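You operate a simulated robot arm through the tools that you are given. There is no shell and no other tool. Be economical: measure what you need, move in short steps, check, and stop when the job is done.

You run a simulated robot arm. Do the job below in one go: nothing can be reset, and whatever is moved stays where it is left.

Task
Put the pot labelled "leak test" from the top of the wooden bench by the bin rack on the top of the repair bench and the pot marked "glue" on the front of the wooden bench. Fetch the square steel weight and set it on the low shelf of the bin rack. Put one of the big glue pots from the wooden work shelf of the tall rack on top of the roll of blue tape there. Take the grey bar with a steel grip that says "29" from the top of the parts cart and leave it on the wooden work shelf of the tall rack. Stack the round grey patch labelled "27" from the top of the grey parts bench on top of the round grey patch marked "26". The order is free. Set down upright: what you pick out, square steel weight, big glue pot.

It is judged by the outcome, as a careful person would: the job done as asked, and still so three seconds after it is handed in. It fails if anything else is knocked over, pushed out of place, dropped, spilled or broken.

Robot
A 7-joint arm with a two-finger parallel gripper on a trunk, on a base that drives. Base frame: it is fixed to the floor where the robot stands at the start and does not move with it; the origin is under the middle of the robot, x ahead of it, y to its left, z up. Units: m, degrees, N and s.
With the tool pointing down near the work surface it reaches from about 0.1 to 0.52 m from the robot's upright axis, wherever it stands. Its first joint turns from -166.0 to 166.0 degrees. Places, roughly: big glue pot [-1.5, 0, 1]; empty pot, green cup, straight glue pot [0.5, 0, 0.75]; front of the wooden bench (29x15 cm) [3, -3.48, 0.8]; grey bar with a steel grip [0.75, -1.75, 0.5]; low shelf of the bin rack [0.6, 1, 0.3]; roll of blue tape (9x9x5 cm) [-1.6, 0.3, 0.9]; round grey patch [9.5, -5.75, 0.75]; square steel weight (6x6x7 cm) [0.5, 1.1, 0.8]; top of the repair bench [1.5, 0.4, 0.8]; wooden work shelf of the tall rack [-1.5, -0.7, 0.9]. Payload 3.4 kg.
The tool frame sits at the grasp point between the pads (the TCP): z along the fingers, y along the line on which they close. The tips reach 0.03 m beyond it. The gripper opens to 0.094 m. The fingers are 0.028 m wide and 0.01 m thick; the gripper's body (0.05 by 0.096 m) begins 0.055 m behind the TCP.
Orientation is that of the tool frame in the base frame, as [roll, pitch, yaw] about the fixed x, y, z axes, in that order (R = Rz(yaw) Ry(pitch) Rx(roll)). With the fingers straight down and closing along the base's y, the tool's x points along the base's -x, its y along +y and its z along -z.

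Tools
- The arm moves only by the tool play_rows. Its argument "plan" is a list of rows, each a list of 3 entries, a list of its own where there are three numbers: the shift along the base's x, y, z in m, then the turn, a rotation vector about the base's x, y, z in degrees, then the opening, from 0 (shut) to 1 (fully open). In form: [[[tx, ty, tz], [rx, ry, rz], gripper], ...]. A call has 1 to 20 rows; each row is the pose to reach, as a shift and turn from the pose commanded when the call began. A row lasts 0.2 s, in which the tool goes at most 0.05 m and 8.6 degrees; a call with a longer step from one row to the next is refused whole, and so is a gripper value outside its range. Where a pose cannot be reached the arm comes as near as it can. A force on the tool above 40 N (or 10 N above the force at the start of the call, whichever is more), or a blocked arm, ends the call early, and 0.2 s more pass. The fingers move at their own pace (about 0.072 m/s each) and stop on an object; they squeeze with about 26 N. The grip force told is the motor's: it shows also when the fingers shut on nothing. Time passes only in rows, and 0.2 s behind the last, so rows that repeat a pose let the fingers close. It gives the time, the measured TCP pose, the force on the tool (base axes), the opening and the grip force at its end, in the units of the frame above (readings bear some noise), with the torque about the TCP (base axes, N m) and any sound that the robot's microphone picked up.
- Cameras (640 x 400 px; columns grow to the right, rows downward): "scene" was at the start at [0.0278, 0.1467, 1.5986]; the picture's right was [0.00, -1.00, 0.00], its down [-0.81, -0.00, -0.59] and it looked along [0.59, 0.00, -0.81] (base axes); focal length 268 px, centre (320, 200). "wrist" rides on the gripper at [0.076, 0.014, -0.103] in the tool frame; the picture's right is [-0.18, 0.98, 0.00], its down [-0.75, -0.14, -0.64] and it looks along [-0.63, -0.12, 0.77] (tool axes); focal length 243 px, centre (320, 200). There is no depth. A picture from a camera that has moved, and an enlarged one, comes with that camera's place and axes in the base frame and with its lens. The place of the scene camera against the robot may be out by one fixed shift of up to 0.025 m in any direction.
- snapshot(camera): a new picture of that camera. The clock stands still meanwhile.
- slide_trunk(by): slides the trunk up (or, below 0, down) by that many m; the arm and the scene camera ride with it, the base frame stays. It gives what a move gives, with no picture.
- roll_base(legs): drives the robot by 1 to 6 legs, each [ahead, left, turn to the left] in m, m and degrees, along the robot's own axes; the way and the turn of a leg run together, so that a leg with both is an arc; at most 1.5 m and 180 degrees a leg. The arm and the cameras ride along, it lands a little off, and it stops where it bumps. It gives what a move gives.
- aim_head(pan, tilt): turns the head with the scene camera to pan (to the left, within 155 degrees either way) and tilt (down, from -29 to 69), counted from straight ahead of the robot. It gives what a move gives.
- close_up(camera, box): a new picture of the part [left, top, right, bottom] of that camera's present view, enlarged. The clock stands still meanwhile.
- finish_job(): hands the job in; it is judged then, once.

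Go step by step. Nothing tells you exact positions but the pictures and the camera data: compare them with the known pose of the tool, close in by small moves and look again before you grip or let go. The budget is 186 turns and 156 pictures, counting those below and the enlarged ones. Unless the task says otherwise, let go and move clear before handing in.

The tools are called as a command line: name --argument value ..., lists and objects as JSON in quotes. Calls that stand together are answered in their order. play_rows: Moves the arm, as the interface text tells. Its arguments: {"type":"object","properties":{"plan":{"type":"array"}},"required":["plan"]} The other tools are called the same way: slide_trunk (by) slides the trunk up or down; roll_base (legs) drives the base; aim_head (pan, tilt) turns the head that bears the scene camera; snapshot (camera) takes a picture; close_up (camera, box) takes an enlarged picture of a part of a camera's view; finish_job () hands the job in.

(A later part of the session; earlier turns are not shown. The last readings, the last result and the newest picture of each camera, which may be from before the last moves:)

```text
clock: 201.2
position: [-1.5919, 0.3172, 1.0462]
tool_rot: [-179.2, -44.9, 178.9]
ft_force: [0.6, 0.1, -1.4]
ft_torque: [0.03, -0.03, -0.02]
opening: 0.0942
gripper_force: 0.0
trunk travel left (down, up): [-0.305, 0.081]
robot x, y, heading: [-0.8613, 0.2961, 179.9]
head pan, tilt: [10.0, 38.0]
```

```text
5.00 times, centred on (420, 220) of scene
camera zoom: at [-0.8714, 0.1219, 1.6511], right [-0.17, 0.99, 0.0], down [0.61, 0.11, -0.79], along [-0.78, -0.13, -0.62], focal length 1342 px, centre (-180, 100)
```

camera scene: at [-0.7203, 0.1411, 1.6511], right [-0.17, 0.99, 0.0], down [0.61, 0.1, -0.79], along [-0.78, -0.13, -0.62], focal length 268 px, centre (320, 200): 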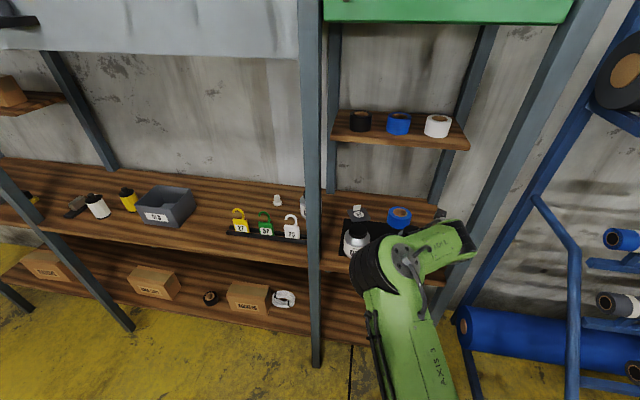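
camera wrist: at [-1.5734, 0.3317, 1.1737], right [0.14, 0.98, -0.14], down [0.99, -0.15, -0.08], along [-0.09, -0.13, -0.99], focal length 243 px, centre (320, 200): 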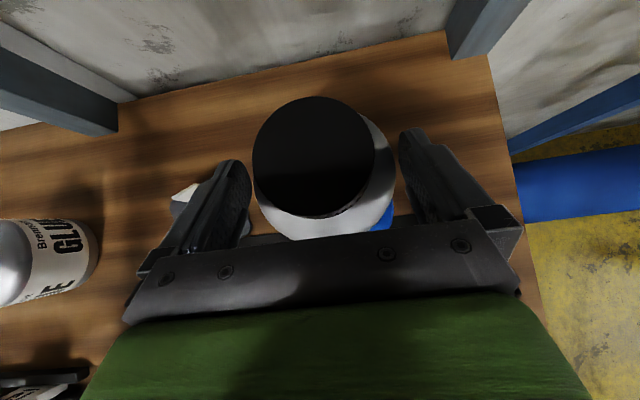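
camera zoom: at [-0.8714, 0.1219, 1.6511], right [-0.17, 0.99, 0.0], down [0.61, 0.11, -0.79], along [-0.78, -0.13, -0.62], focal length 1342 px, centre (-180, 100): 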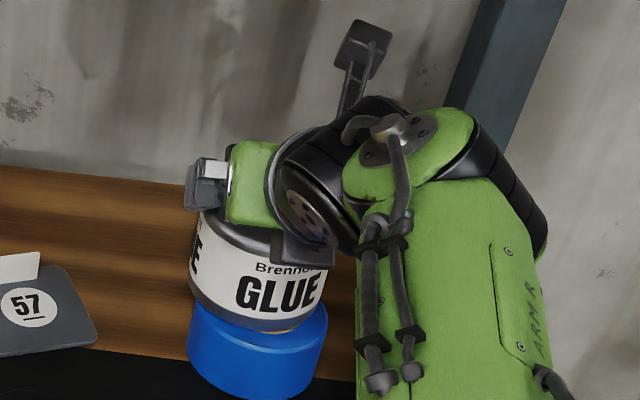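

The pot stands upright on the tape but about 1.5–2 cm too far back. Regrip, lift slightly, and bring it forward 1.7 cm.

play_rows --plan '[[[0, 0, 0], [0, 0, 0], 0.5], [[0, 0, 0], [0, 0, 0], 0.4], [[0, 0, 0], [0, 0, 0], 0.4], [[0, 0, 0.006], [0, 0, 0], 0.4], [[0.008, 0, 0.007], [0, 0, 0], 0.4], [[0.017, 0.001, 0.007], [0, 0, 0], 0.4], [[0.017, 0.001, 0.007], [0, 0, 0], 0.4]]'

close_up --camera "scene" --box '[380, 180, 460, 260]'

snapshot --camera "wrist"

```text
clock: 202.8
position: [-1.5757, 0.317, 1.0549]
tool_rot: [-179.2, -45.0, 178.9]
ft_force: [-0.5, 0.4, -3.1]
ft_torque: [0.0, -0.05, 0.0]
opening: 0.0892
gripper_force: 25.6
trunk travel left (down, up): [-0.305, 0.081]
robot x, y, heading: [-0.861, 0.293, 179.8]
head pan, tilt: [10.0, 38.0]
```

```text
5.00 times, centred on (420, 220) of scene
camera zoom: at [-0.8721, 0.122, 1.6511], right [-0.17, 0.99, 0.0], down [0.61, 0.1, -0.79], along [-0.78, -0.13, -0.62], focal length 1342 px, centre (-180, 100)
```

zoom: 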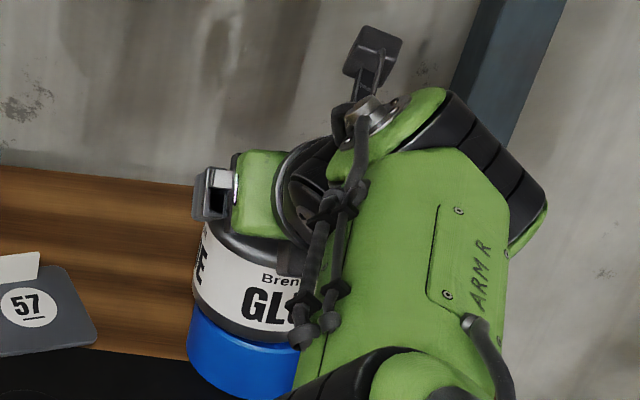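

```text
55 pictures are left
camera wrist: at [-1.5561, 0.3326, 1.1811], right [0.14, 0.98, -0.14], down [0.99, -0.15, -0.07], along [-0.09, -0.13, -0.99], focal length 243 px, centre (320, 200)
```

wrist: 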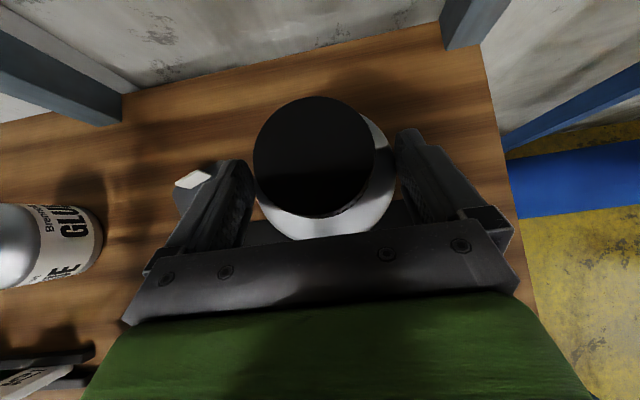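

Alignment looks right now. Lower, release, and retract along the tool axis.

play_rows --plan '[[[0, 0, -0.004], [0, 0, 0], 0.4], [[0, 0, -0.008], [0, 0, 0], 0.4], [[0, 0, -0.008], [0, 0, 0], 1], [[0, 0, -0.008], [0, 0, 0], 1], [[0, 0, -0.008], [0, 0, 0], 1]]'

close_up --camera "scene" --box '[380, 180, 460, 260]'

snapshot --camera "wrist"

```text
clock: 204.1
position: [-1.5752, 0.3175, 1.0471]
tool_rot: [-179.2, -44.9, 178.9]
ft_force: [0.3, -0.4, -0.6]
ft_torque: [0.05, 0.02, 0.01]
opening: 0.094
gripper_force: 0.1
trunk travel left (down, up): [-0.305, 0.081]
robot x, y, heading: [-0.8618, 0.2931, 179.9]
head pan, tilt: [10.0, 38.0]
```

```text
5.00 times, centred on (420, 220) of scene
camera zoom: at [-0.8713, 0.1219, 1.6512], right [-0.17, 0.99, 0.0], down [0.61, 0.11, -0.79], along [-0.78, -0.13, -0.62], focal length 1342 px, centre (-180, 100)
```

zoom: 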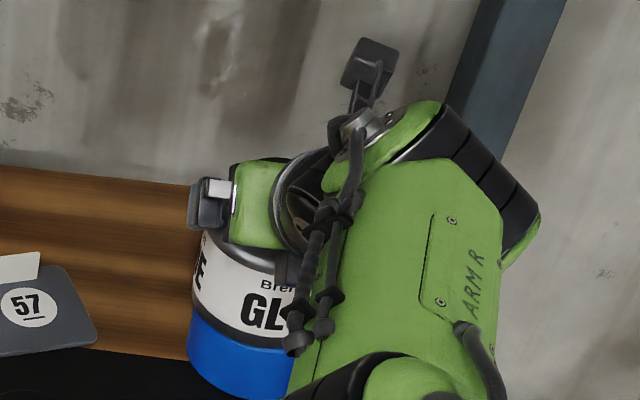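

```text
53 pictures are left
camera wrist: at [-1.5554, 0.333, 1.1734], right [0.14, 0.98, -0.14], down [0.99, -0.15, -0.08], along [-0.09, -0.13, -0.99], focal length 243 px, centre (320, 200)
```

wrist: 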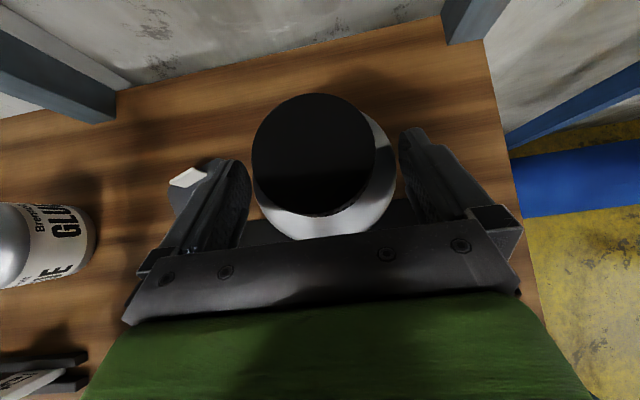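

Pot is seated. Retract slowly with the arm, then back off.

play_rows --plan '[[[0.01, 0, 0.005], [0, 0, 0], 1], [[0.02, 0, 0.01], [0, 0, 0], 1], [[0.03, 0, 0.015], [0, 0, 0], 1], [[0.04, 0, 0.018], [0, 0, 0], 1], [[0.055, 0, 0.02], [0, 0, 0], 1], [[0.07, 0, 0.02], [0, 0, 0], 1]]'

roll_base --legs '[[-0.4, 0, 0]]'

snapshot --camera "scene"

```text
clock: 205.4
position: [-1.5042, 0.3175, 1.0656]
tool_rot: [-179.2, -44.9, 178.9]
ft_force: [0.0, 0.5, -0.6]
ft_torque: [0.0, -0.02, 0.0]
opening: 0.0941
gripper_force: 0.0
trunk travel left (down, up): [-0.305, 0.081]
robot x, y, heading: [-0.8611, 0.2961, 179.9]
head pan, tilt: [10.0, 38.0]
```

```text
clock: 208.0
position: [-1.0984, 0.3148, 1.0666]
tool_rot: [-179.2, -44.9, 179.2]
ft_force: [-0.4, 0.0, -0.1]
ft_torque: [0.01, -0.01, 0.0]
opening: 0.0937
gripper_force: 0.1
trunk travel left (down, up): [-0.305, 0.081]
robot x, y, heading: [-0.4544, 0.292, -180.3]
head pan, tilt: [10.0, 38.0]
```

```text
52 pictures are left
camera scene: at [-0.4652, 0.1213, 1.6512], right [-0.17, 0.98, 0.0], down [0.61, 0.11, -0.79], along [-0.78, -0.14, -0.62], focal length 268 px, centre (320, 200)
```

scene: 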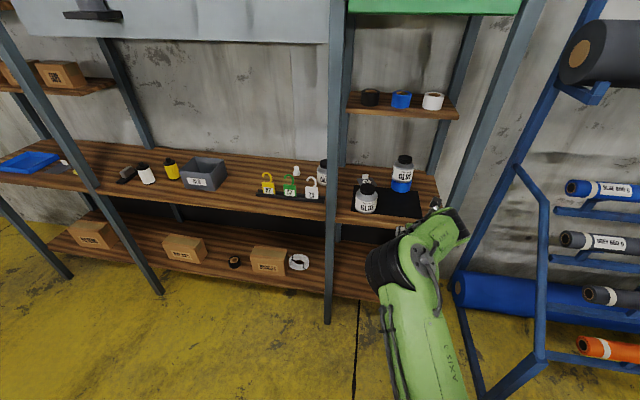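

The glue pot stands on the tape. Now straighten the tool, turn around, and head to the wooden bench for the leak-test pot.

play_rows --plan '[[[0.03, 0, 0.01], [0, -8, 0], 1], [[0.06, 0, 0.02], [0, -16, 0], 1], [[0.09, 0, 0.03], [0, -24, 0], 1], [[0.12, 0, 0.04], [0, -32, 0], 1], [[0.15, 0, 0.04], [0, -40, 0], 1], [[0.16, 0, 0.04], [0, -45, 0], 1], [[0.16, 0, 0.04], [0, -45, 0], 1]]'

roll_base --legs '[[0, 0, -179], [0.4, 0.05, 0]]'

aim_head --pan -10 --tilt 50

snapshot --camera "scene"

snapshot --camera "wrist"

```text
clock: 209.6
position: [-0.9381, 0.3131, 1.1068]
tool_rot: [-179.8, 0.2, 179.4]
ft_force: [-0.1, 0.1, -0.3]
ft_torque: [-0.01, -0.01, 0.0]
opening: 0.0941
gripper_force: 0.0
trunk travel left (down, up): [-0.305, 0.081]
robot x, y, heading: [-0.4552, 0.2945, -180.0]
head pan, tilt: [10.0, 38.0]
```

```text
clock: 219.5
position: [0.4341, 0.2864, 1.1065]
tool_rot: [-179.8, 0.2, -2.8]
ft_force: [0.0, 0.1, -0.7]
ft_torque: [0.01, 0.03, 0.04]
opening: 0.0939
gripper_force: 0.1
trunk travel left (down, up): [-0.305, 0.081]
robot x, y, heading: [-0.0511, 0.324, -2.2]
head pan, tilt: [10.0, 38.0]
```

```text
clock: 220.4
position: [0.4327, 0.2874, 1.1064]
tool_rot: [-179.8, 0.1, -2.9]
ft_force: [-0.4, 0.3, 0.8]
ft_torque: [0.02, -0.03, 0.03]
opening: 0.0939
gripper_force: 0.0
trunk travel left (down, up): [-0.305, 0.081]
robot x, y, heading: [-0.0492, 0.3239, -2.2]
head pan, tilt: [-10.0, 50.0]
```

```text
51 pictures are left
camera scene: at [-0.0139, 0.4589, 1.634], right [-0.21, -0.98, 0.0], down [-0.75, 0.16, -0.64], along [0.63, -0.13, -0.77], focal length 268 px, centre (320, 200)
```

scene: 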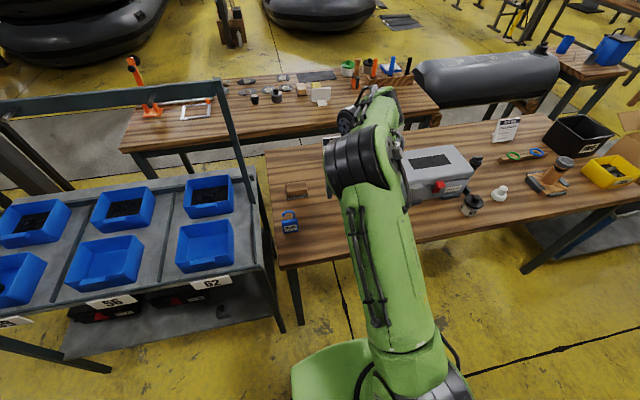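

```text
50 pictures are left
camera wrist: at [0.5098, 0.2692, 1.209], right [-0.23, -0.97, 0.0], down [-0.74, 0.17, 0.64], along [-0.63, 0.15, -0.77], focal length 243 px, centre (320, 200)
```

wrist: 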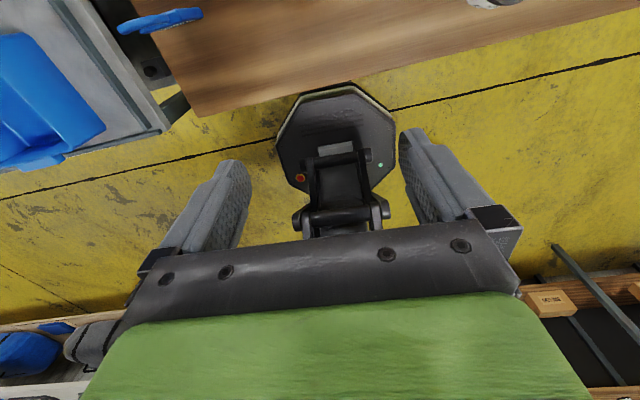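

Move closer and above the leak-test pot.

roll_base --legs '[[0.1, -0.09, 2]]'

play_rows --plan '[[[0.03, 0, -0.02], [0, 0, 0], 1], [[0.06, 0, -0.04], [0, 0, 0], 1], [[0.07, 0, -0.07], [0, 0, 0], 1], [[0.07, 0, -0.07], [0, 0, 0], 1]]'

snapshot --camera "wrist"

```text
clock: 221.7
position: [0.5324, 0.2129, 1.1062]
tool_rot: [-179.7, 0.2, -0.8]
ft_force: [1.0, -0.1, -0.4]
ft_torque: [0.06, 0.01, 0.01]
opening: 0.0942
gripper_force: 0.0
trunk travel left (down, up): [-0.305, 0.081]
robot x, y, heading: [0.0506, 0.235, -0.2]
head pan, tilt: [-10.0, 50.0]
```

```text
clock: 222.7
position: [0.6021, 0.214, 1.0352]
tool_rot: [-179.7, 0.2, -0.9]
ft_force: [0.2, 0.2, 0.8]
ft_torque: [-0.02, -0.01, 0.01]
opening: 0.094
gripper_force: 0.0
trunk travel left (down, up): [-0.305, 0.081]
robot x, y, heading: [0.0462, 0.2371, -0.2]
head pan, tilt: [-10.0, 50.0]
```

```text
49 pictures are left
camera wrist: at [0.6795, 0.1976, 1.1377], right [-0.2, -0.98, 0.0], down [-0.75, 0.15, 0.64], along [-0.63, 0.13, -0.77], focal length 243 px, centre (320, 200)
```

wrist: 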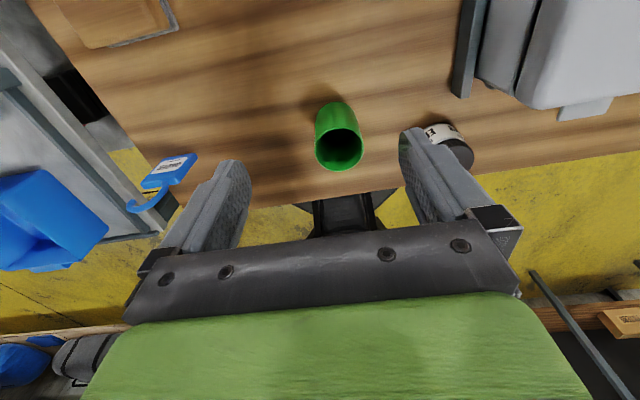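

Cup rim at ≈[0.546, 0.2025, 0.889], Ø≈5 cm. Move over and descend.

play_rows --plan '[[[-0.03, -0.006, -0.02], [0, 0, 0], 1], [[-0.056, -0.0115, -0.045], [0, 0, 0], 1], [[-0.056, -0.0115, -0.085], [0, 0, 0], 1], [[-0.056, -0.0115, -0.1], [0, 0, 0], 1], [[-0.056, -0.0115, -0.1], [0, 0, 0], 1]]'

snapshot --camera "wrist"

```text
clock: 223.9
position: [0.5457, 0.2011, 0.9341]
tool_rot: [-179.8, 0.1, -0.9]
ft_force: [-0.5, 0.9, -0.3]
ft_torque: [0.01, -0.03, -0.02]
opening: 0.0942
gripper_force: 0.1
trunk travel left (down, up): [-0.305, 0.081]
robot x, y, heading: [0.0501, 0.233, -0.4]
head pan, tilt: [-10.0, 50.0]
```

```text
48 pictures are left
camera wrist: at [0.6227, 0.1856, 1.0376], right [-0.2, -0.98, 0.0], down [-0.75, 0.15, 0.64], along [-0.63, 0.13, -0.77], focal length 243 px, centre (320, 200)
```

wrist: 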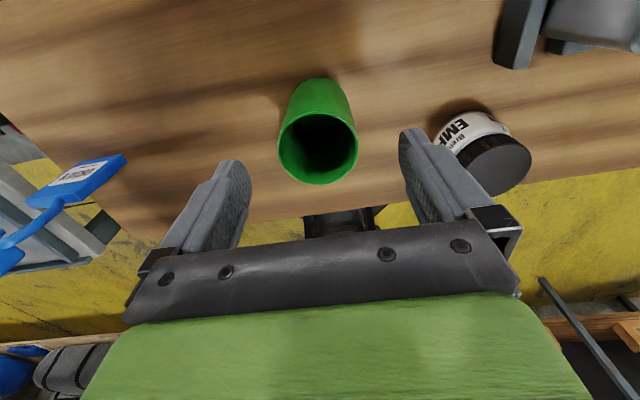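

Aligned. Descend, grip, lift.

play_rows --plan '[[[0.002, 0.001, -0.03], [0, 0, 0], 1], [[0.002, 0.001, -0.055], [0, 0, 0], 1], [[0.002, 0.001, -0.07], [0, 0, 0], 1], [[0.002, 0.001, -0.07], [0, 0, 0], 0.6], [[0.002, 0.001, -0.07], [0, 0, 0], 0.4], [[0.002, 0.001, -0.07], [0, 0, 0], 0.4], [[0.002, 0.001, -0.04], [0, 0, 0], 0.4], [[0.002, 0.001, 0], [0, 0, 0], 0.4], [[0.002, 0.001, 0.04], [0, 0, 0], 0.4], [[0.002, 0.001, 0.08], [0, 0, 0], 0.4], [[0.002, 0.001, 0.12], [0, 0, 0], 0.4]]'

snapshot --camera "wrist"

```text
clock: 226.3
position: [0.5469, 0.2026, 1.0548]
tool_rot: [-179.8, 0.1, -0.9]
ft_force: [-0.7, 0.2, -1.4]
ft_torque: [-0.02, -0.02, -0.02]
opening: 0.0615
gripper_force: 25.5
trunk travel left (down, up): [-0.305, 0.081]
robot x, y, heading: [0.052, 0.2355, -0.2]
head pan, tilt: [-10.0, 50.0]
```

```text
47 pictures are left
camera wrist: at [0.6244, 0.1876, 1.159], right [-0.2, -0.98, 0.0], down [-0.75, 0.15, 0.64], along [-0.63, 0.13, -0.77], focal length 243 px, centre (320, 200)
```

wrist: 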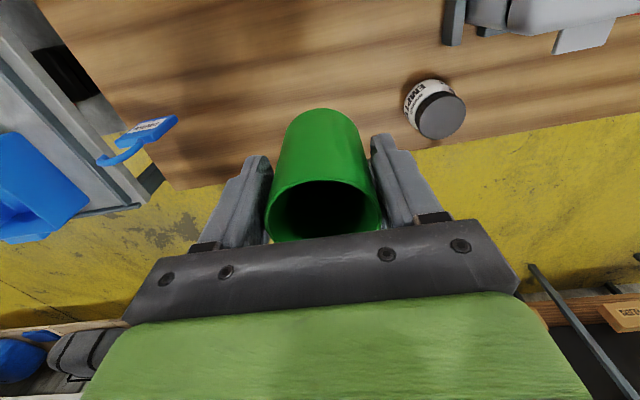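

Cup is held. The repair bench is best reached from its left end via the corridor north of the bin rack. Raise the arm, back off, and drive to the corridor entrance for a look.

play_rows --plan '[[[-0.02, 0, 0.03], [0, 0, 0], 0.4], [[-0.04, 0, 0.06], [0, 0, 0], 0.4], [[-0.06, 0, 0.09], [0, 0, 0], 0.4], [[-0.08, 0, 0.12], [0, 0, 0], 0.4]]'

slide_trunk --by 0.08

roll_base --legs '[[-0.35, 0, 0], [0, 1.5, 0]]'

aim_head --pan -8 --tilt 38

snapshot --camera "scene"

```text
clock: 227.3
position: [0.4648, 0.2045, 1.1792]
tool_rot: [-179.9, 0.1, -0.9]
ft_force: [-1.4, -0.1, -0.8]
ft_torque: [-0.01, -0.01, 0.0]
opening: 0.061
gripper_force: 25.8
trunk travel left (down, up): [-0.305, 0.081]
robot x, y, heading: [0.0463, 0.233, -0.3]
head pan, tilt: [-10.0, 50.0]
```

```text
clock: 228.4
position: [0.4668, 0.2049, 1.2587]
tool_rot: [-179.8, 0.2, -0.9]
ft_force: [0.0, 0.1, -0.3]
ft_torque: [-0.03, 0.01, 0.01]
opening: 0.0609
gripper_force: 26.1
trunk travel left (down, up): [-0.385, 0.001]
robot x, y, heading: [0.0453, 0.2379, -0.1]
head pan, tilt: [-10.0, 50.0]
```

```text
clock: 237.7
position: [0.1199, 1.6898, 1.2584]
tool_rot: [-179.7, 0.1, -1.1]
ft_force: [-0.7, -0.6, -1.1]
ft_torque: [0.0, 0.03, 0.02]
opening: 0.0608
gripper_force: 26.0
trunk travel left (down, up): [-0.385, 0.001]
robot x, y, heading: [-0.3001, 1.7192, -0.2]
head pan, tilt: [-10.0, 50.0]
```

```text
clock: 238.4
position: [0.1187, 1.6886, 1.2596]
tool_rot: [-179.8, 0.0, -1.0]
ft_force: [-0.5, 0.0, -0.3]
ft_torque: [0.01, 0.0, -0.02]
opening: 0.0608
gripper_force: 26.1
trunk travel left (down, up): [-0.385, 0.001]
robot x, y, heading: [-0.2986, 1.7215, -0.3]
head pan, tilt: [-8.0, 38.0]
```

```text
46 pictures are left
camera scene: at [-0.2586, 1.8555, 1.731], right [-0.14, -0.99, 0.0], down [-0.61, 0.09, -0.79], along [0.78, -0.11, -0.62], focal length 268 px, centre (320, 200)
```

scene: 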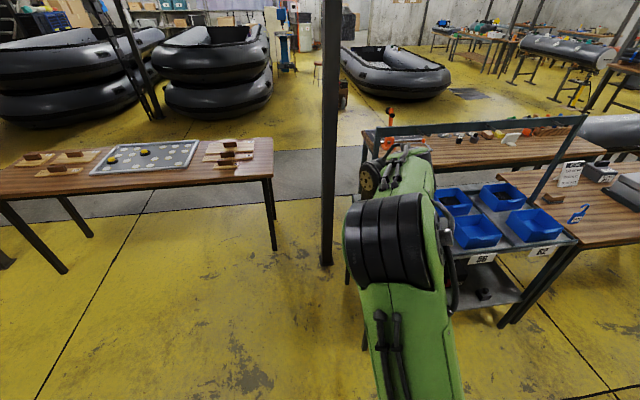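

The column blocks the corridor, so I'll go round by the south side, past the cart and small table, to the repair bench's far side.

roll_base --legs '[[0, -1.5, 0], [0, -1.5, 0], [0, -1.4, 0], [1.4, 0, 0], [1.3, 0, 0]]'

aim_head --pan 75 --tilt 30

snapshot --camera "scene"

```text
clock: 272.1
position: [2.7377, -2.8292, 1.2585]
tool_rot: [-179.8, 0.0, -3.6]
ft_force: [-0.1, -0.3, -0.8]
ft_torque: [-0.04, 0.0, -0.02]
opening: 0.0599
gripper_force: 25.9
trunk travel left (down, up): [-0.385, 0.001]
robot x, y, heading: [2.322, -2.7769, -2.9]
head pan, tilt: [-8.0, 38.0]
```

```text
clock: 273.7
position: [2.7376, -2.8297, 1.2586]
tool_rot: [-179.8, 0.1, -3.6]
ft_force: [-0.7, 0.2, -0.7]
ft_torque: [0.02, -0.06, 0.01]
opening: 0.0596
gripper_force: 26.4
trunk travel left (down, up): [-0.385, 0.001]
robot x, y, heading: [2.3162, -2.7805, -3.3]
head pan, tilt: [75.0, 30.0]
```

```text
45 pictures are left
camera scene: at [2.3118, -2.5433, 1.7434], right [0.95, -0.31, 0.0], down [-0.15, -0.48, -0.87], along [0.27, 0.82, -0.5], focal length 268 px, centre (320, 200)
```

scene: 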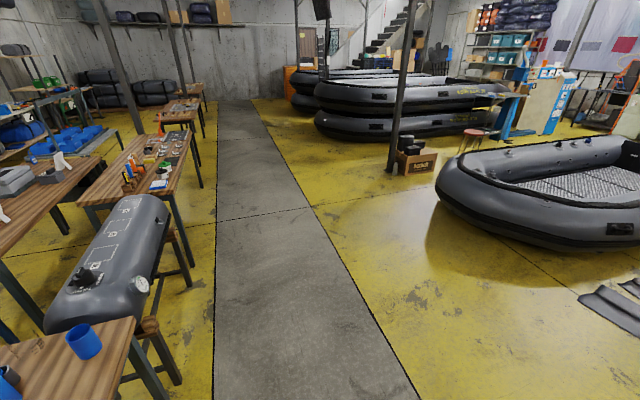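

Aisle is clear. The opening reading drifts slightly, so I check the cup in the grip.

snapshot --camera "wrist"

```text
44 pictures are left
camera wrist: at [2.8141, -2.849, 1.3612], right [-0.25, -0.97, 0.0], down [-0.74, 0.19, 0.64], along [-0.62, 0.16, -0.76], focal length 243 px, centre (320, 200)
```

wrist: 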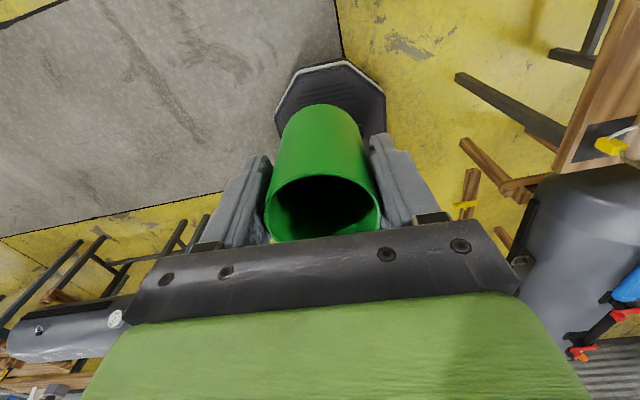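

It's holding with slight creep. Turn around and strafe north to the repair bench's far side.

roll_base --legs '[[0, 0, -176.7], [0, -1.5, 0], [0, -1.5, 0], [0, -0.2, 0]]'

aim_head --pan 15 --tilt 45

snapshot --camera "scene"

```text
clock: 296.6
position: [1.9843, 0.4594, 1.2583]
tool_rot: [-179.7, 0.1, 177.8]
ft_force: [0.6, -0.5, -1.0]
ft_torque: [0.0, 0.03, 0.01]
opening: 0.0586
gripper_force: 25.7
trunk travel left (down, up): [-0.385, 0.001]
robot x, y, heading: [2.4047, 0.4196, 178.6]
head pan, tilt: [75.0, 30.0]
```

```text
clock: 297.9
position: [1.9862, 0.4582, 1.2592]
tool_rot: [-179.8, 0.1, 177.8]
ft_force: [1.2, 0.0, -0.3]
ft_torque: [-0.03, 0.02, -0.03]
opening: 0.0587
gripper_force: 25.9
trunk travel left (down, up): [-0.385, 0.001]
robot x, y, heading: [2.4043, 0.4173, 178.5]
head pan, tilt: [15.0, 45.0]
```

```text
43 pictures are left
camera scene: at [2.3942, 0.2405, 1.7208], right [-0.23, 0.97, 0.0], down [0.69, 0.17, -0.71], along [-0.69, -0.17, -0.71], focal length 268 px, centre (320, 200)
```

scene: 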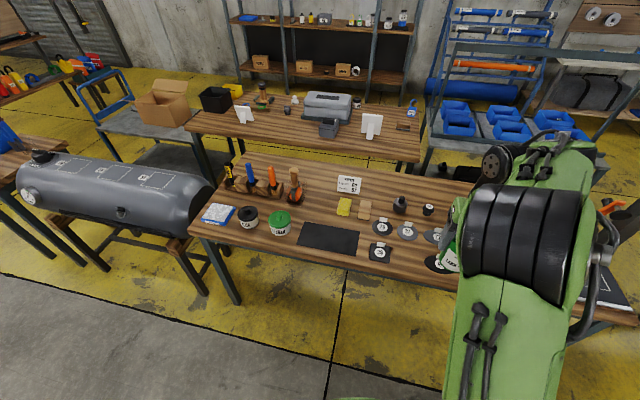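

Far bench edge x≈1.84. A clear spot lies between the green jar and the yellow sponge at ≈[1.62, 0.01]. Move over and in.

roll_base --legs '[[0, 0.44, 1.4], [0.25, 0, 0]]'

play_rows --plan '[[[-0.03, 0, -0.03], [0, 0, 0], 0.4], [[-0.06, 0, -0.06], [0, 0, 0], 0.4], [[-0.09, 0, -0.09], [0, 0, 0], 0.4], [[-0.1, 0, -0.13], [0, 0, 0], 0.4], [[-0.1, 0, -0.17], [0, 0, 0], 0.4], [[-0.1, 0, -0.2], [0, 0, 0], 0.4]]'

snapshot --camera "scene"

snapshot --camera "wrist"

```text
clock: 302.0
position: [1.7304, 0.0155, 1.2588]
tool_rot: [-179.7, 0.1, 178.3]
ft_force: [0.3, -0.3, -0.5]
ft_torque: [0.0, -0.04, -0.02]
opening: 0.0582
gripper_force: 26.2
trunk travel left (down, up): [-0.385, 0.001]
robot x, y, heading: [2.1475, -0.0215, 178.8]
head pan, tilt: [15.0, 45.0]
```

```text
clock: 303.4
position: [1.6291, 0.0162, 1.0594]
tool_rot: [-179.8, 0.0, 178.4]
ft_force: [-0.5, 0.1, -1.5]
ft_torque: [0.02, -0.03, -0.01]
opening: 0.058
gripper_force: 25.9
trunk travel left (down, up): [-0.385, 0.001]
robot x, y, heading: [2.1501, -0.023, 178.9]
head pan, tilt: [15.0, 45.0]
```

```text
42 pictures are left
camera scene: at [2.1397, -0.1987, 1.7207], right [-0.24, 0.97, 0.0], down [0.69, 0.17, -0.71], along [-0.69, -0.17, -0.71], focal length 268 px, centre (320, 200)
```

scene: 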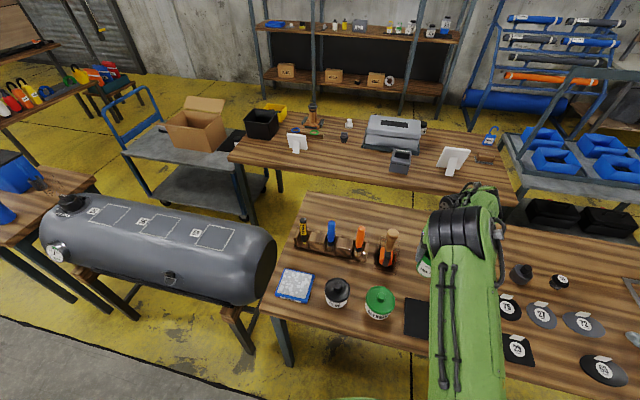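

```text
41 pictures are left
camera wrist: at [1.5546, 0.0327, 1.1618], right [0.21, 0.98, 0.0], down [0.75, -0.16, 0.64], along [0.63, -0.14, -0.76], focal length 243 px, centre (320, 200)
```

wrist: 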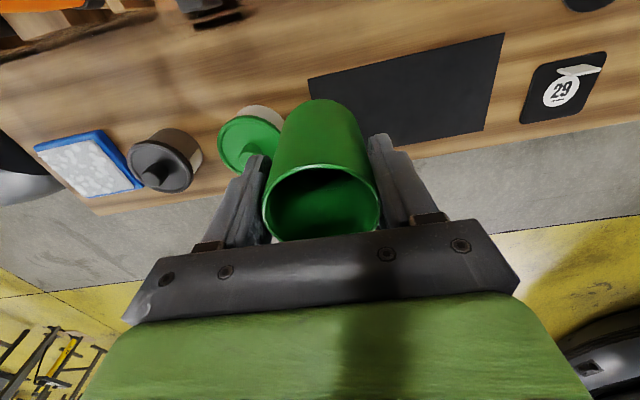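

I'd land partly on a mat; shift 6 cm further in (x≈1.575) by driving forward, then lower until contact.

roll_base --legs '[[0.05, 0, 0]]'

play_rows --plan '[[[0, -0.006, -0.03], [0, 0, 0], 0.4], [[0, -0.008, -0.06], [0, 0, 0], 0.4], [[0, -0.008, -0.09], [0, 0, 0], 0.4], [[0, -0.008, -0.11], [0, 0, 0], 0.4], [[0, -0.008, -0.125], [0, 0, 0], 0.4], [[0, -0.008, -0.14], [0, 0, 0], 0.4], [[0, -0.008, -0.152], [0, 0, 0], 0.4], [[0, -0.008, -0.164], [0, 0, 0], 0.4], [[0, -0.008, -0.176], [0, 0, 0], 0.4], [[0, -0.008, -0.188], [0, 0, 0], 0.4]]'

snapshot --camera "wrist"

```text
clock: 304.3
position: [1.5811, 0.0163, 1.0593]
tool_rot: [-179.9, 0.3, 178.4]
ft_force: [-1.5, -0.5, -1.8]
ft_torque: [0.02, -0.04, 0.01]
opening: 0.0584
gripper_force: 26.1
trunk travel left (down, up): [-0.385, 0.001]
robot x, y, heading: [2.095, -0.0179, 178.9]
head pan, tilt: [15.0, 45.0]
```

```text
clock: 306.5
position: [1.5815, 0.0084, 0.8714]
tool_rot: [-179.9, 0.1, 178.4]
ft_force: [0.0, -1.1, 0.6]
ft_torque: [-0.01, 0.0, -0.01]
opening: 0.058
gripper_force: 26.1
trunk travel left (down, up): [-0.385, 0.001]
robot x, y, heading: [2.1005, -0.0205, 179.1]
head pan, tilt: [15.0, 45.0]
```

```text
40 pictures are left
camera wrist: at [1.5061, 0.0255, 0.9745], right [0.21, 0.98, 0.0], down [0.75, -0.16, 0.64], along [0.63, -0.14, -0.77], focal length 243 px, centre (320, 200)
```

wrist: 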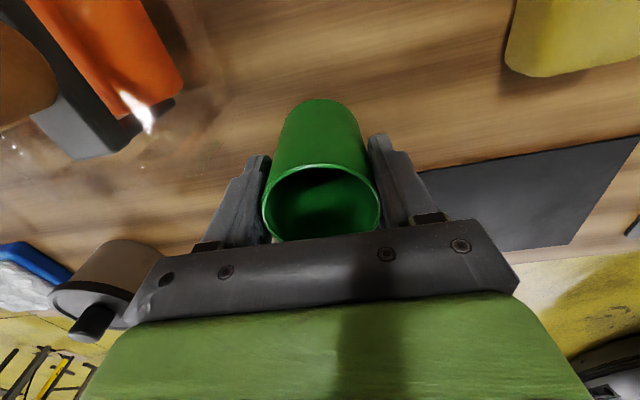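

No contact yet; continue lowering carefully.

play_rows --plan '[[[0, 0, -0.006], [0, 0, 0], 0.4], [[0, 0, -0.012], [0, 0, 0], 0.4], [[0, 0, -0.018], [0, 0, 0], 0.4], [[0, 0, -0.024], [0, 0, 0], 0.4], [[0, 0, -0.03], [0, 0, 0], 0.4]]'

```text
clock: 307.2
position: [1.5807, 0.0095, 0.8658]
tool_rot: [180.0, -0.2, 178.6]
ft_force: [9.1, -1.2, 24.8]
ft_torque: [0.32, -0.45, -0.11]
opening: 0.058
gripper_force: 26.3
trunk travel left (down, up): [-0.385, 0.001]
robot x, y, heading: [2.1007, -0.0225, 179.1]
head pan, tilt: [15.0, 45.0]
stopped in row 3: the force on the tool passed its limit at 51 N (the readings are from after the stop); the commanded pose is now the measured one
```

Contact. Release and rise.

play_rows --plan '[[[0, 0, 0.001], [0, 0, 0], 0.5], [[0, 0, 0.001], [0, 0, 0], 0.8], [[0, 0, 0.001], [0, 0, 0], 0.9], [[0, 0, 0.02], [0, 0, 0], 0.9], [[0, 0, 0.06], [0, 0, 0], 0.9], [[0, 0, 0.1], [0, 0, 0], 0.9], [[0, 0, 0.14], [0, 0, 0], 0.9], [[0, 0, 0.18], [0, 0, 0], 0.9]]'

snapshot --camera "wrist"

```text
clock: 309.0
position: [1.5804, 0.0071, 1.041]
tool_rot: [-179.9, -0.1, 178.5]
ft_force: [-0.2, -0.7, 0.1]
ft_torque: [0.0, -0.01, -0.01]
opening: 0.0846
gripper_force: 0.2
trunk travel left (down, up): [-0.385, 0.001]
robot x, y, heading: [2.0986, -0.0236, 179.0]
head pan, tilt: [15.0, 45.0]
```

```text
39 pictures are left
camera wrist: at [1.5054, 0.0231, 1.1444], right [0.21, 0.98, 0.0], down [0.75, -0.16, 0.64], along [0.63, -0.14, -0.77], focal length 243 px, centre (320, 200)
```

wrist: 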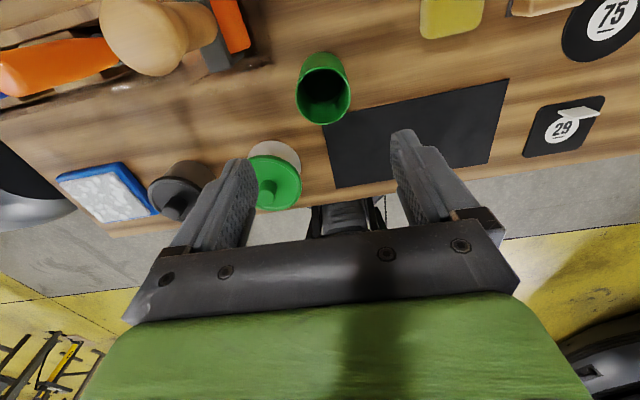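

The leak-test pot stands on the repair bench. Return by the same route to the wooden bench for the glue pot.

play_rows --plan '[[[0.03, 0, 0.04], [0, 0, 0], 0.9], [[0.06, 0, 0.08], [0, 0, 0], 0.9], [[0.08, 0, 0.12], [0, 0, 0], 0.9]]'

roll_base --legs '[[-0.3, 0, 1], [0, 1.4, 0], [0, 1.35, 0], [1.4, 0, 0], [1.3, 0, 0]]'

```text
clock: 309.8
position: [1.6629, 0.007, 1.1619]
tool_rot: [-179.9, -0.2, 178.5]
ft_force: [-0.2, 1.1, -0.5]
ft_torque: [0.01, 0.01, -0.02]
opening: 0.0848
gripper_force: 0.0
trunk travel left (down, up): [-0.385, 0.001]
robot x, y, heading: [2.0996, -0.0187, 179.1]
head pan, tilt: [15.0, 45.0]
```

```text
clock: 337.3
position: [-0.7361, -2.6575, 1.1621]
tool_rot: [-180.0, -0.1, 177.8]
ft_force: [0.7, -0.3, 0.0]
ft_torque: [0.02, -0.01, -0.01]
opening: 0.0846
gripper_force: 0.1
trunk travel left (down, up): [-0.385, 0.001]
robot x, y, heading: [-0.2967, -2.6904, 178.3]
head pan, tilt: [15.0, 45.0]
```

roll_base --legs '[[0, -1.2, 0], [0, -1.2, 0], [0, 0, 180], [0.1, 0, 0]]'

aim_head --pan 0 --tilt 55

snapshot --camera "scene"

```text
clock: 357.3
position: [0.2903, -0.2874, 1.1612]
tool_rot: [-179.9, -0.1, 1.8]
ft_force: [0.3, -0.3, -0.3]
ft_torque: [0.02, 0.0, 0.03]
opening: 0.0846
gripper_force: 0.0
trunk travel left (down, up): [-0.385, 0.001]
robot x, y, heading: [-0.1512, -0.2877, 2.3]
head pan, tilt: [15.0, 45.0]
```

```text
clock: 358.0
position: [0.289, -0.2876, 1.1622]
tool_rot: [-179.8, -0.2, 1.9]
ft_force: [0.7, 0.5, -0.5]
ft_torque: [-0.01, -0.01, -0.01]
opening: 0.0847
gripper_force: 0.0
trunk travel left (down, up): [-0.385, 0.001]
robot x, y, heading: [-0.1543, -0.287, 2.4]
head pan, tilt: [0.0, 55.0]
```

```text
38 pictures are left
camera scene: at [-0.1309, -0.1391, 1.7074], right [0.04, -1.0, 0.0], down [-0.82, -0.03, -0.57], along [0.57, 0.02, -0.82], focal length 268 px, centre (320, 200)
```

scene: 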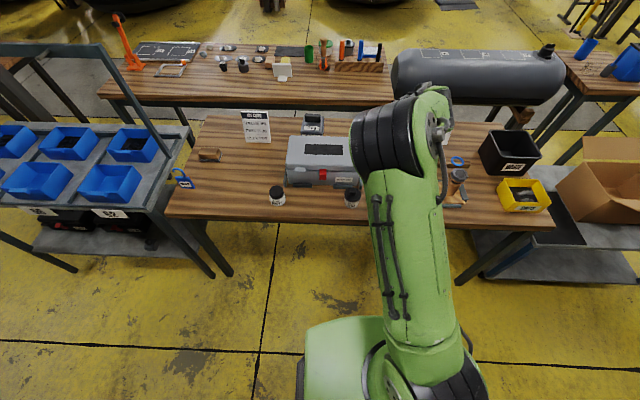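

Glue pot is at ≈[0.50, -0.24]. Move over it.

roll_base --legs '[[0.2, 0.035, -2]]'

play_rows --plan '[[[0.02, 0, -0.04], [0, 0, 0], 1], [[0.04, 0, -0.08], [0, 0, 0], 1], [[0.05, 0, -0.12], [0, 0, 0], 1], [[0.05, 0, -0.12], [0, 0, 0], 1]]'

snapshot --camera "wrist"

```text
clock: 359.6
position: [0.4871, -0.2635, 1.1623]
tool_rot: [-179.9, -0.1, -0.2]
ft_force: [0.0, 0.9, 0.0]
ft_torque: [-0.02, -0.02, 0.02]
opening: 0.0846
gripper_force: 0.0
trunk travel left (down, up): [-0.385, 0.001]
robot x, y, heading: [0.0472, -0.2486, 0.4]
head pan, tilt: [0.0, 55.0]
```

```text
clock: 360.6
position: [0.5367, -0.2628, 1.0418]
tool_rot: [-179.9, -0.2, -0.3]
ft_force: [0.1, -0.6, 0.7]
ft_torque: [-0.02, 0.0, 0.01]
opening: 0.0938
gripper_force: 0.0
trunk travel left (down, up): [-0.385, 0.001]
robot x, y, heading: [0.0498, -0.2473, 0.6]
head pan, tilt: [0.0, 55.0]
```

```text
37 pictures are left
camera wrist: at [0.6132, -0.2776, 1.1459], right [-0.19, -0.98, 0.0], down [-0.76, 0.14, 0.64], along [-0.63, 0.12, -0.77], focal length 243 px, centre (320, 200)
```

wrist: 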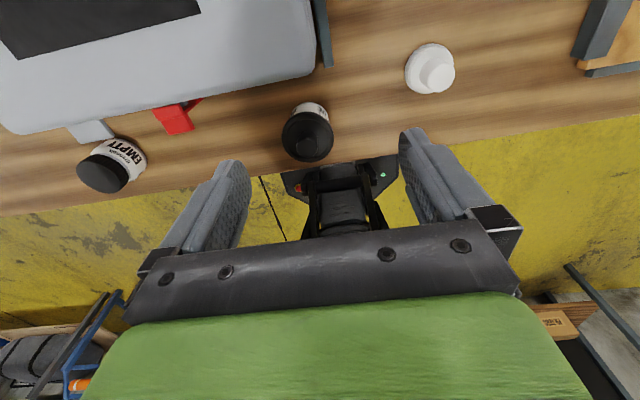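

Glue pot at ≈[0.487, -0.237], Ø≈6.5 cm. The toolbox is close behind it, so I'll turn the hand -80° to keep the camera clear.

play_rows --plan '[[[-0.01, 0.005, 0], [0, 0, -8], 1], [[-0.02, 0.01, 0], [0, 0, -16], 1], [[-0.03, 0.015, 0], [0, 0, -24], 1], [[-0.04, 0.02, 0], [0, 0, -32], 1], [[-0.05, 0.026, 0], [0, 0, -40], 1], [[-0.05, 0.026, 0], [0, 0, -48], 1], [[-0.05, 0.026, 0], [0, 0, -56], 1], [[-0.05, 0.026, 0], [0, 0, -64], 1], [[-0.05, 0.026, -0.02], [0, 0, -72], 1], [[-0.05, 0.026, -0.05], [0, 0, -80], 1], [[-0.05, 0.026, -0.07], [0, 0, -80], 1], [[-0.05, 0.026, -0.07], [0, 0, -80], 1]]'

snapshot --camera "wrist"

```text
clock: 363.2
position: [0.4879, -0.2371, 0.972]
tool_rot: [-179.8, -0.2, -80.3]
ft_force: [-0.7, -0.6, 0.3]
ft_torque: [-0.01, -0.01, 0.0]
opening: 0.0935
gripper_force: 0.0
trunk travel left (down, up): [-0.385, 0.001]
robot x, y, heading: [0.0459, -0.2445, 0.3]
head pan, tilt: [0.0, 55.0]
```

```text
36 pictures are left
camera wrist: at [0.4868, -0.3142, 1.0751], right [-1.0, 0.02, 0.0], down [0.01, 0.77, 0.64], along [0.01, 0.64, -0.77], focal length 243 px, centre (320, 200)
```

wrist: 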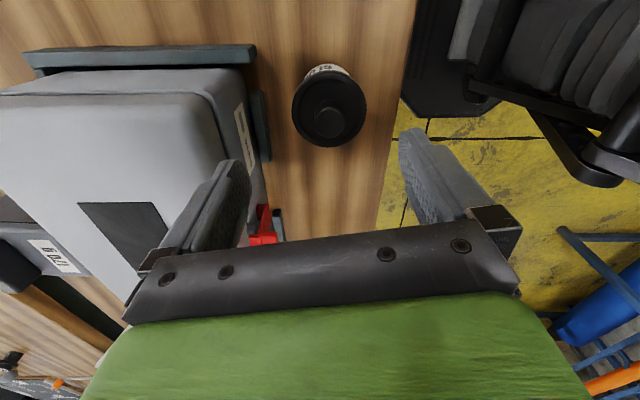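

Refined: lid centre [0.479, -0.238, 0.852], Ø≈6.7 cm, toolbox face at x≈0.54. Descend with 8 cm opening.

play_rows --plan '[[[-0.009, -0.001, 0], [0, 0, 0], 0.85], [[-0.009, -0.001, -0.03], [0, 0, 0], 0.85], [[-0.009, -0.001, -0.06], [0, 0, 0], 0.85], [[-0.009, -0.001, -0.08], [0, 0, 0], 0.85], [[-0.009, -0.001, -0.08], [0, 0, 0], 0.85]]'

snapshot --camera "wrist"

```text
clock: 364.4
position: [0.4772, -0.2383, 0.893]
tool_rot: [-179.8, -0.2, -80.1]
ft_force: [-0.1, 0.4, 0.1]
ft_torque: [0.0, 0.0, 0.0]
opening: 0.08
gripper_force: 0.1
trunk travel left (down, up): [-0.385, 0.001]
robot x, y, heading: [0.0482, -0.2497, 0.5]
head pan, tilt: [0.0, 55.0]
```

```text
35 pictures are left
camera wrist: at [0.4767, -0.315, 0.9958], right [-1.0, 0.01, 0.0], down [0.01, 0.77, 0.64], along [0.01, 0.64, -0.77], focal length 243 px, centre (320, 200)
```

wrist: 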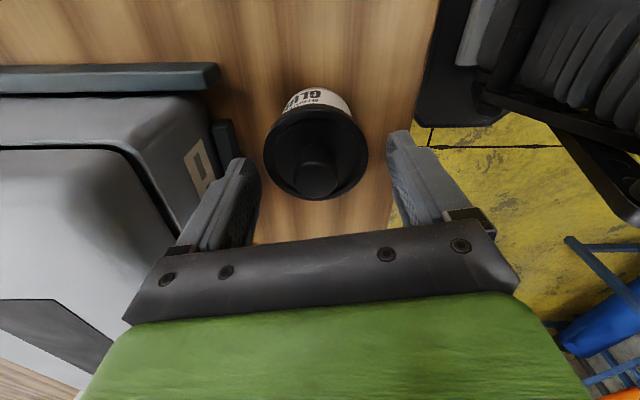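

Aligned; descend, grip, lift.

play_rows --plan '[[[0.003, 0.003, -0.02], [0, 0, 0], 0.85], [[0.003, 0.003, -0.035], [0, 0, 0], 0.85], [[0.003, 0.003, -0.046], [0, 0, 0], 0.85], [[0.003, 0.003, -0.046], [0, 0, 0], 0.6], [[0.003, 0.003, -0.046], [0, 0, 0], 0.5], [[0.003, 0.003, -0.046], [0, 0, 0], 0.5], [[0.003, 0.003, -0.02], [0, 0, 0], 0.5], [[0.003, 0.003, 0.02], [0, 0, 0], 0.5], [[0.003, 0.003, 0.06], [0, 0, 0], 0.5], [[0.003, 0.003, 0.1], [0, 0, 0], 0.5], [[0, 0.003, 0.14], [0, 0, 0], 0.5], [[-0.02, 0.003, 0.18], [0, 0, 0], 0.5], [[-0.04, 0.003, 0.22], [0, 0, 0], 0.5]]'

snapshot --camera "wrist"

```text
clock: 367.2
position: [0.4344, -0.2344, 1.1138]
tool_rot: [-179.9, -0.1, -80.2]
ft_force: [0.1, -0.7, -2.3]
ft_torque: [0.03, -0.01, 0.03]
opening: 0.0678
gripper_force: 26.3
trunk travel left (down, up): [-0.385, 0.001]
robot x, y, heading: [0.0469, -0.2469, 0.3]
head pan, tilt: [0.0, 55.0]
```

```text
34 pictures are left
camera wrist: at [0.4348, -0.3124, 1.2174], right [-1.0, 0.01, 0.0], down [0.01, 0.77, 0.64], along [0.01, 0.64, -0.77], focal length 243 px, centre (320, 200)
```

wrist: 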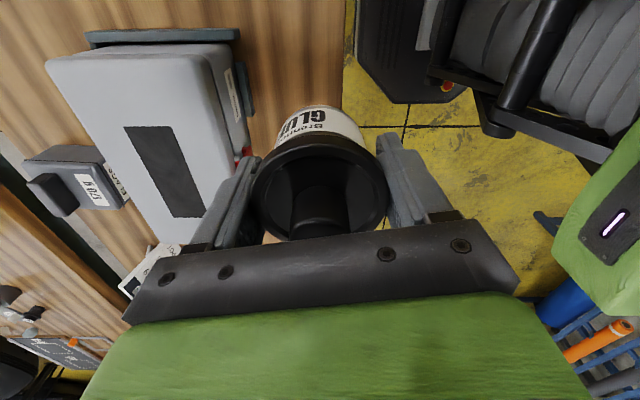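

Glue pot is held. Drive round toward the other wooden bench near [3, -3.48] and look.

roll_base --legs '[[-0.38, 0, 0], [0, -1.25, 0], [0, -1.25, 0], [1.3, 0, 0], [1.2, 0, 0]]'

aim_head --pan -50 --tilt 35

snapshot --camera "scene"

```text
clock: 393.0
position: [2.5494, -2.7878, 1.1124]
tool_rot: [-179.8, -0.1, -83.2]
ft_force: [0.5, -0.2, -1.9]
ft_torque: [0.03, 0.0, -0.01]
opening: 0.0675
gripper_force: 26.4
trunk travel left (down, up): [-0.385, 0.001]
robot x, y, heading: [2.1597, -2.7787, -2.5]
head pan, tilt: [0.0, 55.0]
```

```text
clock: 394.1
position: [2.5507, -2.7894, 1.1134]
tool_rot: [-179.9, -0.1, -83.2]
ft_force: [0.2, -1.1, -2.2]
ft_torque: [0.0, 0.02, -0.01]
opening: 0.0673
gripper_force: 26.4
trunk travel left (down, up): [-0.385, 0.001]
robot x, y, heading: [2.1612, -2.7786, -2.6]
head pan, tilt: [-50.0, 35.0]
```

```text
33 pictures are left
camera scene: at [2.1755, -2.7001, 1.7356], right [-0.79, -0.61, 0.0], down [-0.35, 0.46, -0.82], along [0.5, -0.65, -0.57], focal length 268 px, centre (320, 200)
```

scene: 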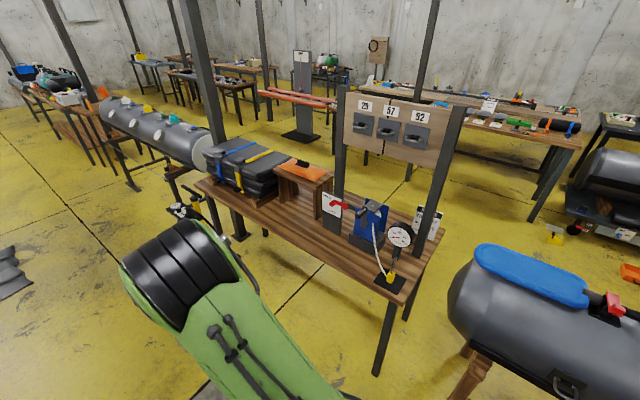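

The front strip of that bench (edge y≈-3.41, centre [3, -3.48]) is free. Move in front and face it.

roll_base --legs '[[0.84, 0, 0], [0, 0, -87.4], [0.12, 0, 0]]'

aim_head --pan 10 --tilt 50

snapshot --camera "scene"

```text
clock: 403.2
position: [2.9987, -3.3259, 1.113]
tool_rot: [-179.9, -0.1, -171.0]
ft_force: [-0.1, 1.1, -2.1]
ft_torque: [0.01, 0.01, 0.0]
opening: 0.0674
gripper_force: 25.9
trunk travel left (down, up): [-0.385, 0.001]
robot x, y, heading: [2.9936, -2.9359, -90.5]
head pan, tilt: [-50.0, 35.0]
```

```text
clock: 404.5
position: [2.9998, -3.3275, 1.1131]
tool_rot: [-179.9, -0.1, -171.0]
ft_force: [-0.1, -0.4, -1.3]
ft_torque: [-0.01, 0.06, -0.03]
opening: 0.0673
gripper_force: 26.3
trunk travel left (down, up): [-0.385, 0.001]
robot x, y, heading: [2.9921, -2.9379, -90.2]
head pan, tilt: [10.0, 50.0]
```

```text
32 pictures are left
camera scene: at [3.1727, -2.9599, 1.7139], right [-0.99, -0.17, 0.0], down [-0.13, 0.76, -0.64], along [0.11, -0.63, -0.77], focal length 268 px, centre (320, 200)
```

scene: 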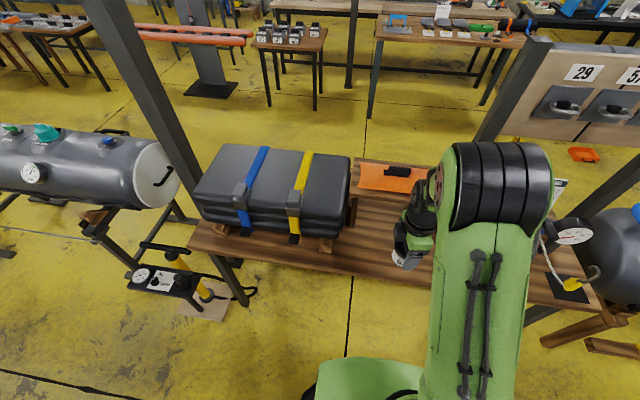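

Advance 8 cm, extend the arm over the strip, and check before lowering.

roll_base --legs '[[0.09, 0, 0]]'

play_rows --plan '[[[0, -0.03, -0.03], [0, 0, 0], 0.5], [[0, -0.06, -0.06], [0, 0, 0], 0.5], [[0, -0.062, -0.1], [0, 0, 0], 0.5], [[0, -0.062, -0.14], [0, 0, 0], 0.5], [[0, -0.062, -0.17], [0, 0, 0], 0.5], [[0, -0.062, -0.2], [0, 0, 0], 0.5], [[0, -0.062, -0.2], [0, 0, 0], 0.5]]'

snapshot --camera "wrist"

```text
clock: 405.6
position: [2.9976, -3.4186, 1.1128]
tool_rot: [-179.8, -0.1, -171.1]
ft_force: [1.3, -0.2, -3.0]
ft_torque: [0.03, 0.0, 0.02]
opening: 0.0674
gripper_force: 26.2
trunk travel left (down, up): [-0.385, 0.001]
robot x, y, heading: [2.9913, -3.0232, -90.2]
head pan, tilt: [10.0, 50.0]
```

```text
clock: 407.2
position: [2.9971, -3.4792, 0.9131]
tool_rot: [-179.9, -0.1, -171.0]
ft_force: [-0.3, -0.2, -2.0]
ft_torque: [-0.02, 0.0, 0.03]
opening: 0.0674
gripper_force: 26.2
trunk travel left (down, up): [-0.385, 0.001]
robot x, y, heading: [2.9915, -3.0307, -90.5]
head pan, tilt: [10.0, 50.0]
```

```text
31 pictures are left
camera wrist: at [2.9204, -3.4776, 1.0166], right [0.03, 1.0, 0.0], down [0.77, -0.02, 0.64], along [0.64, -0.02, -0.77], focal length 243 px, centre (320, 200)
```

wrist: 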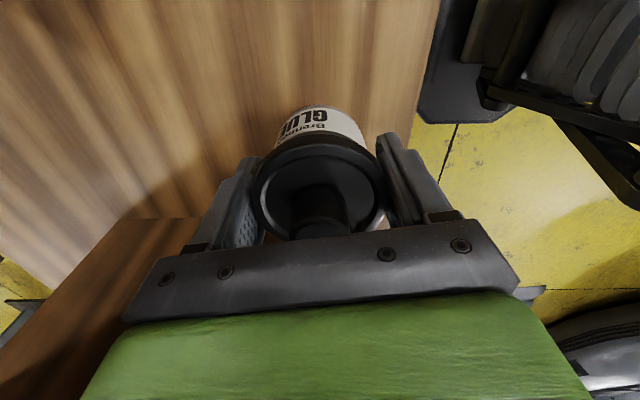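

Over the clear strip. Lower until contact.

play_rows --plan '[[[0, 0, -0.02], [0, 0, 0], 0.5], [[0, 0, -0.04], [0, 0, 0], 0.5], [[0, 0, -0.05], [0, 0, 0], 0.5], [[0, 0, -0.056], [0, 0, 0], 0.5], [[0, 0, -0.062], [0, 0, 0], 0.5], [[0, 0, -0.068], [0, 0, 0], 0.5], [[0, 0, -0.074], [0, 0, 0], 0.5], [[0, 0, -0.08], [0, 0, 0], 0.5], [[0, 0, -0.086], [0, 0, 0], 0.5]]'

```text
clock: 409.2
position: [2.9971, -3.4805, 0.8305]
tool_rot: [-179.6, -0.2, -171.0]
ft_force: [-0.2, 5.6, 18.2]
ft_torque: [0.43, -0.06, -0.02]
opening: 0.0674
gripper_force: 25.9
trunk travel left (down, up): [-0.385, 0.001]
robot x, y, heading: [2.9932, -3.0279, -90.6]
head pan, tilt: [10.0, 50.0]
stopped in row 9: the force on the tool passed its limit at 47 N (the readings are from after the stop); the commanded pose is now the measured one
```

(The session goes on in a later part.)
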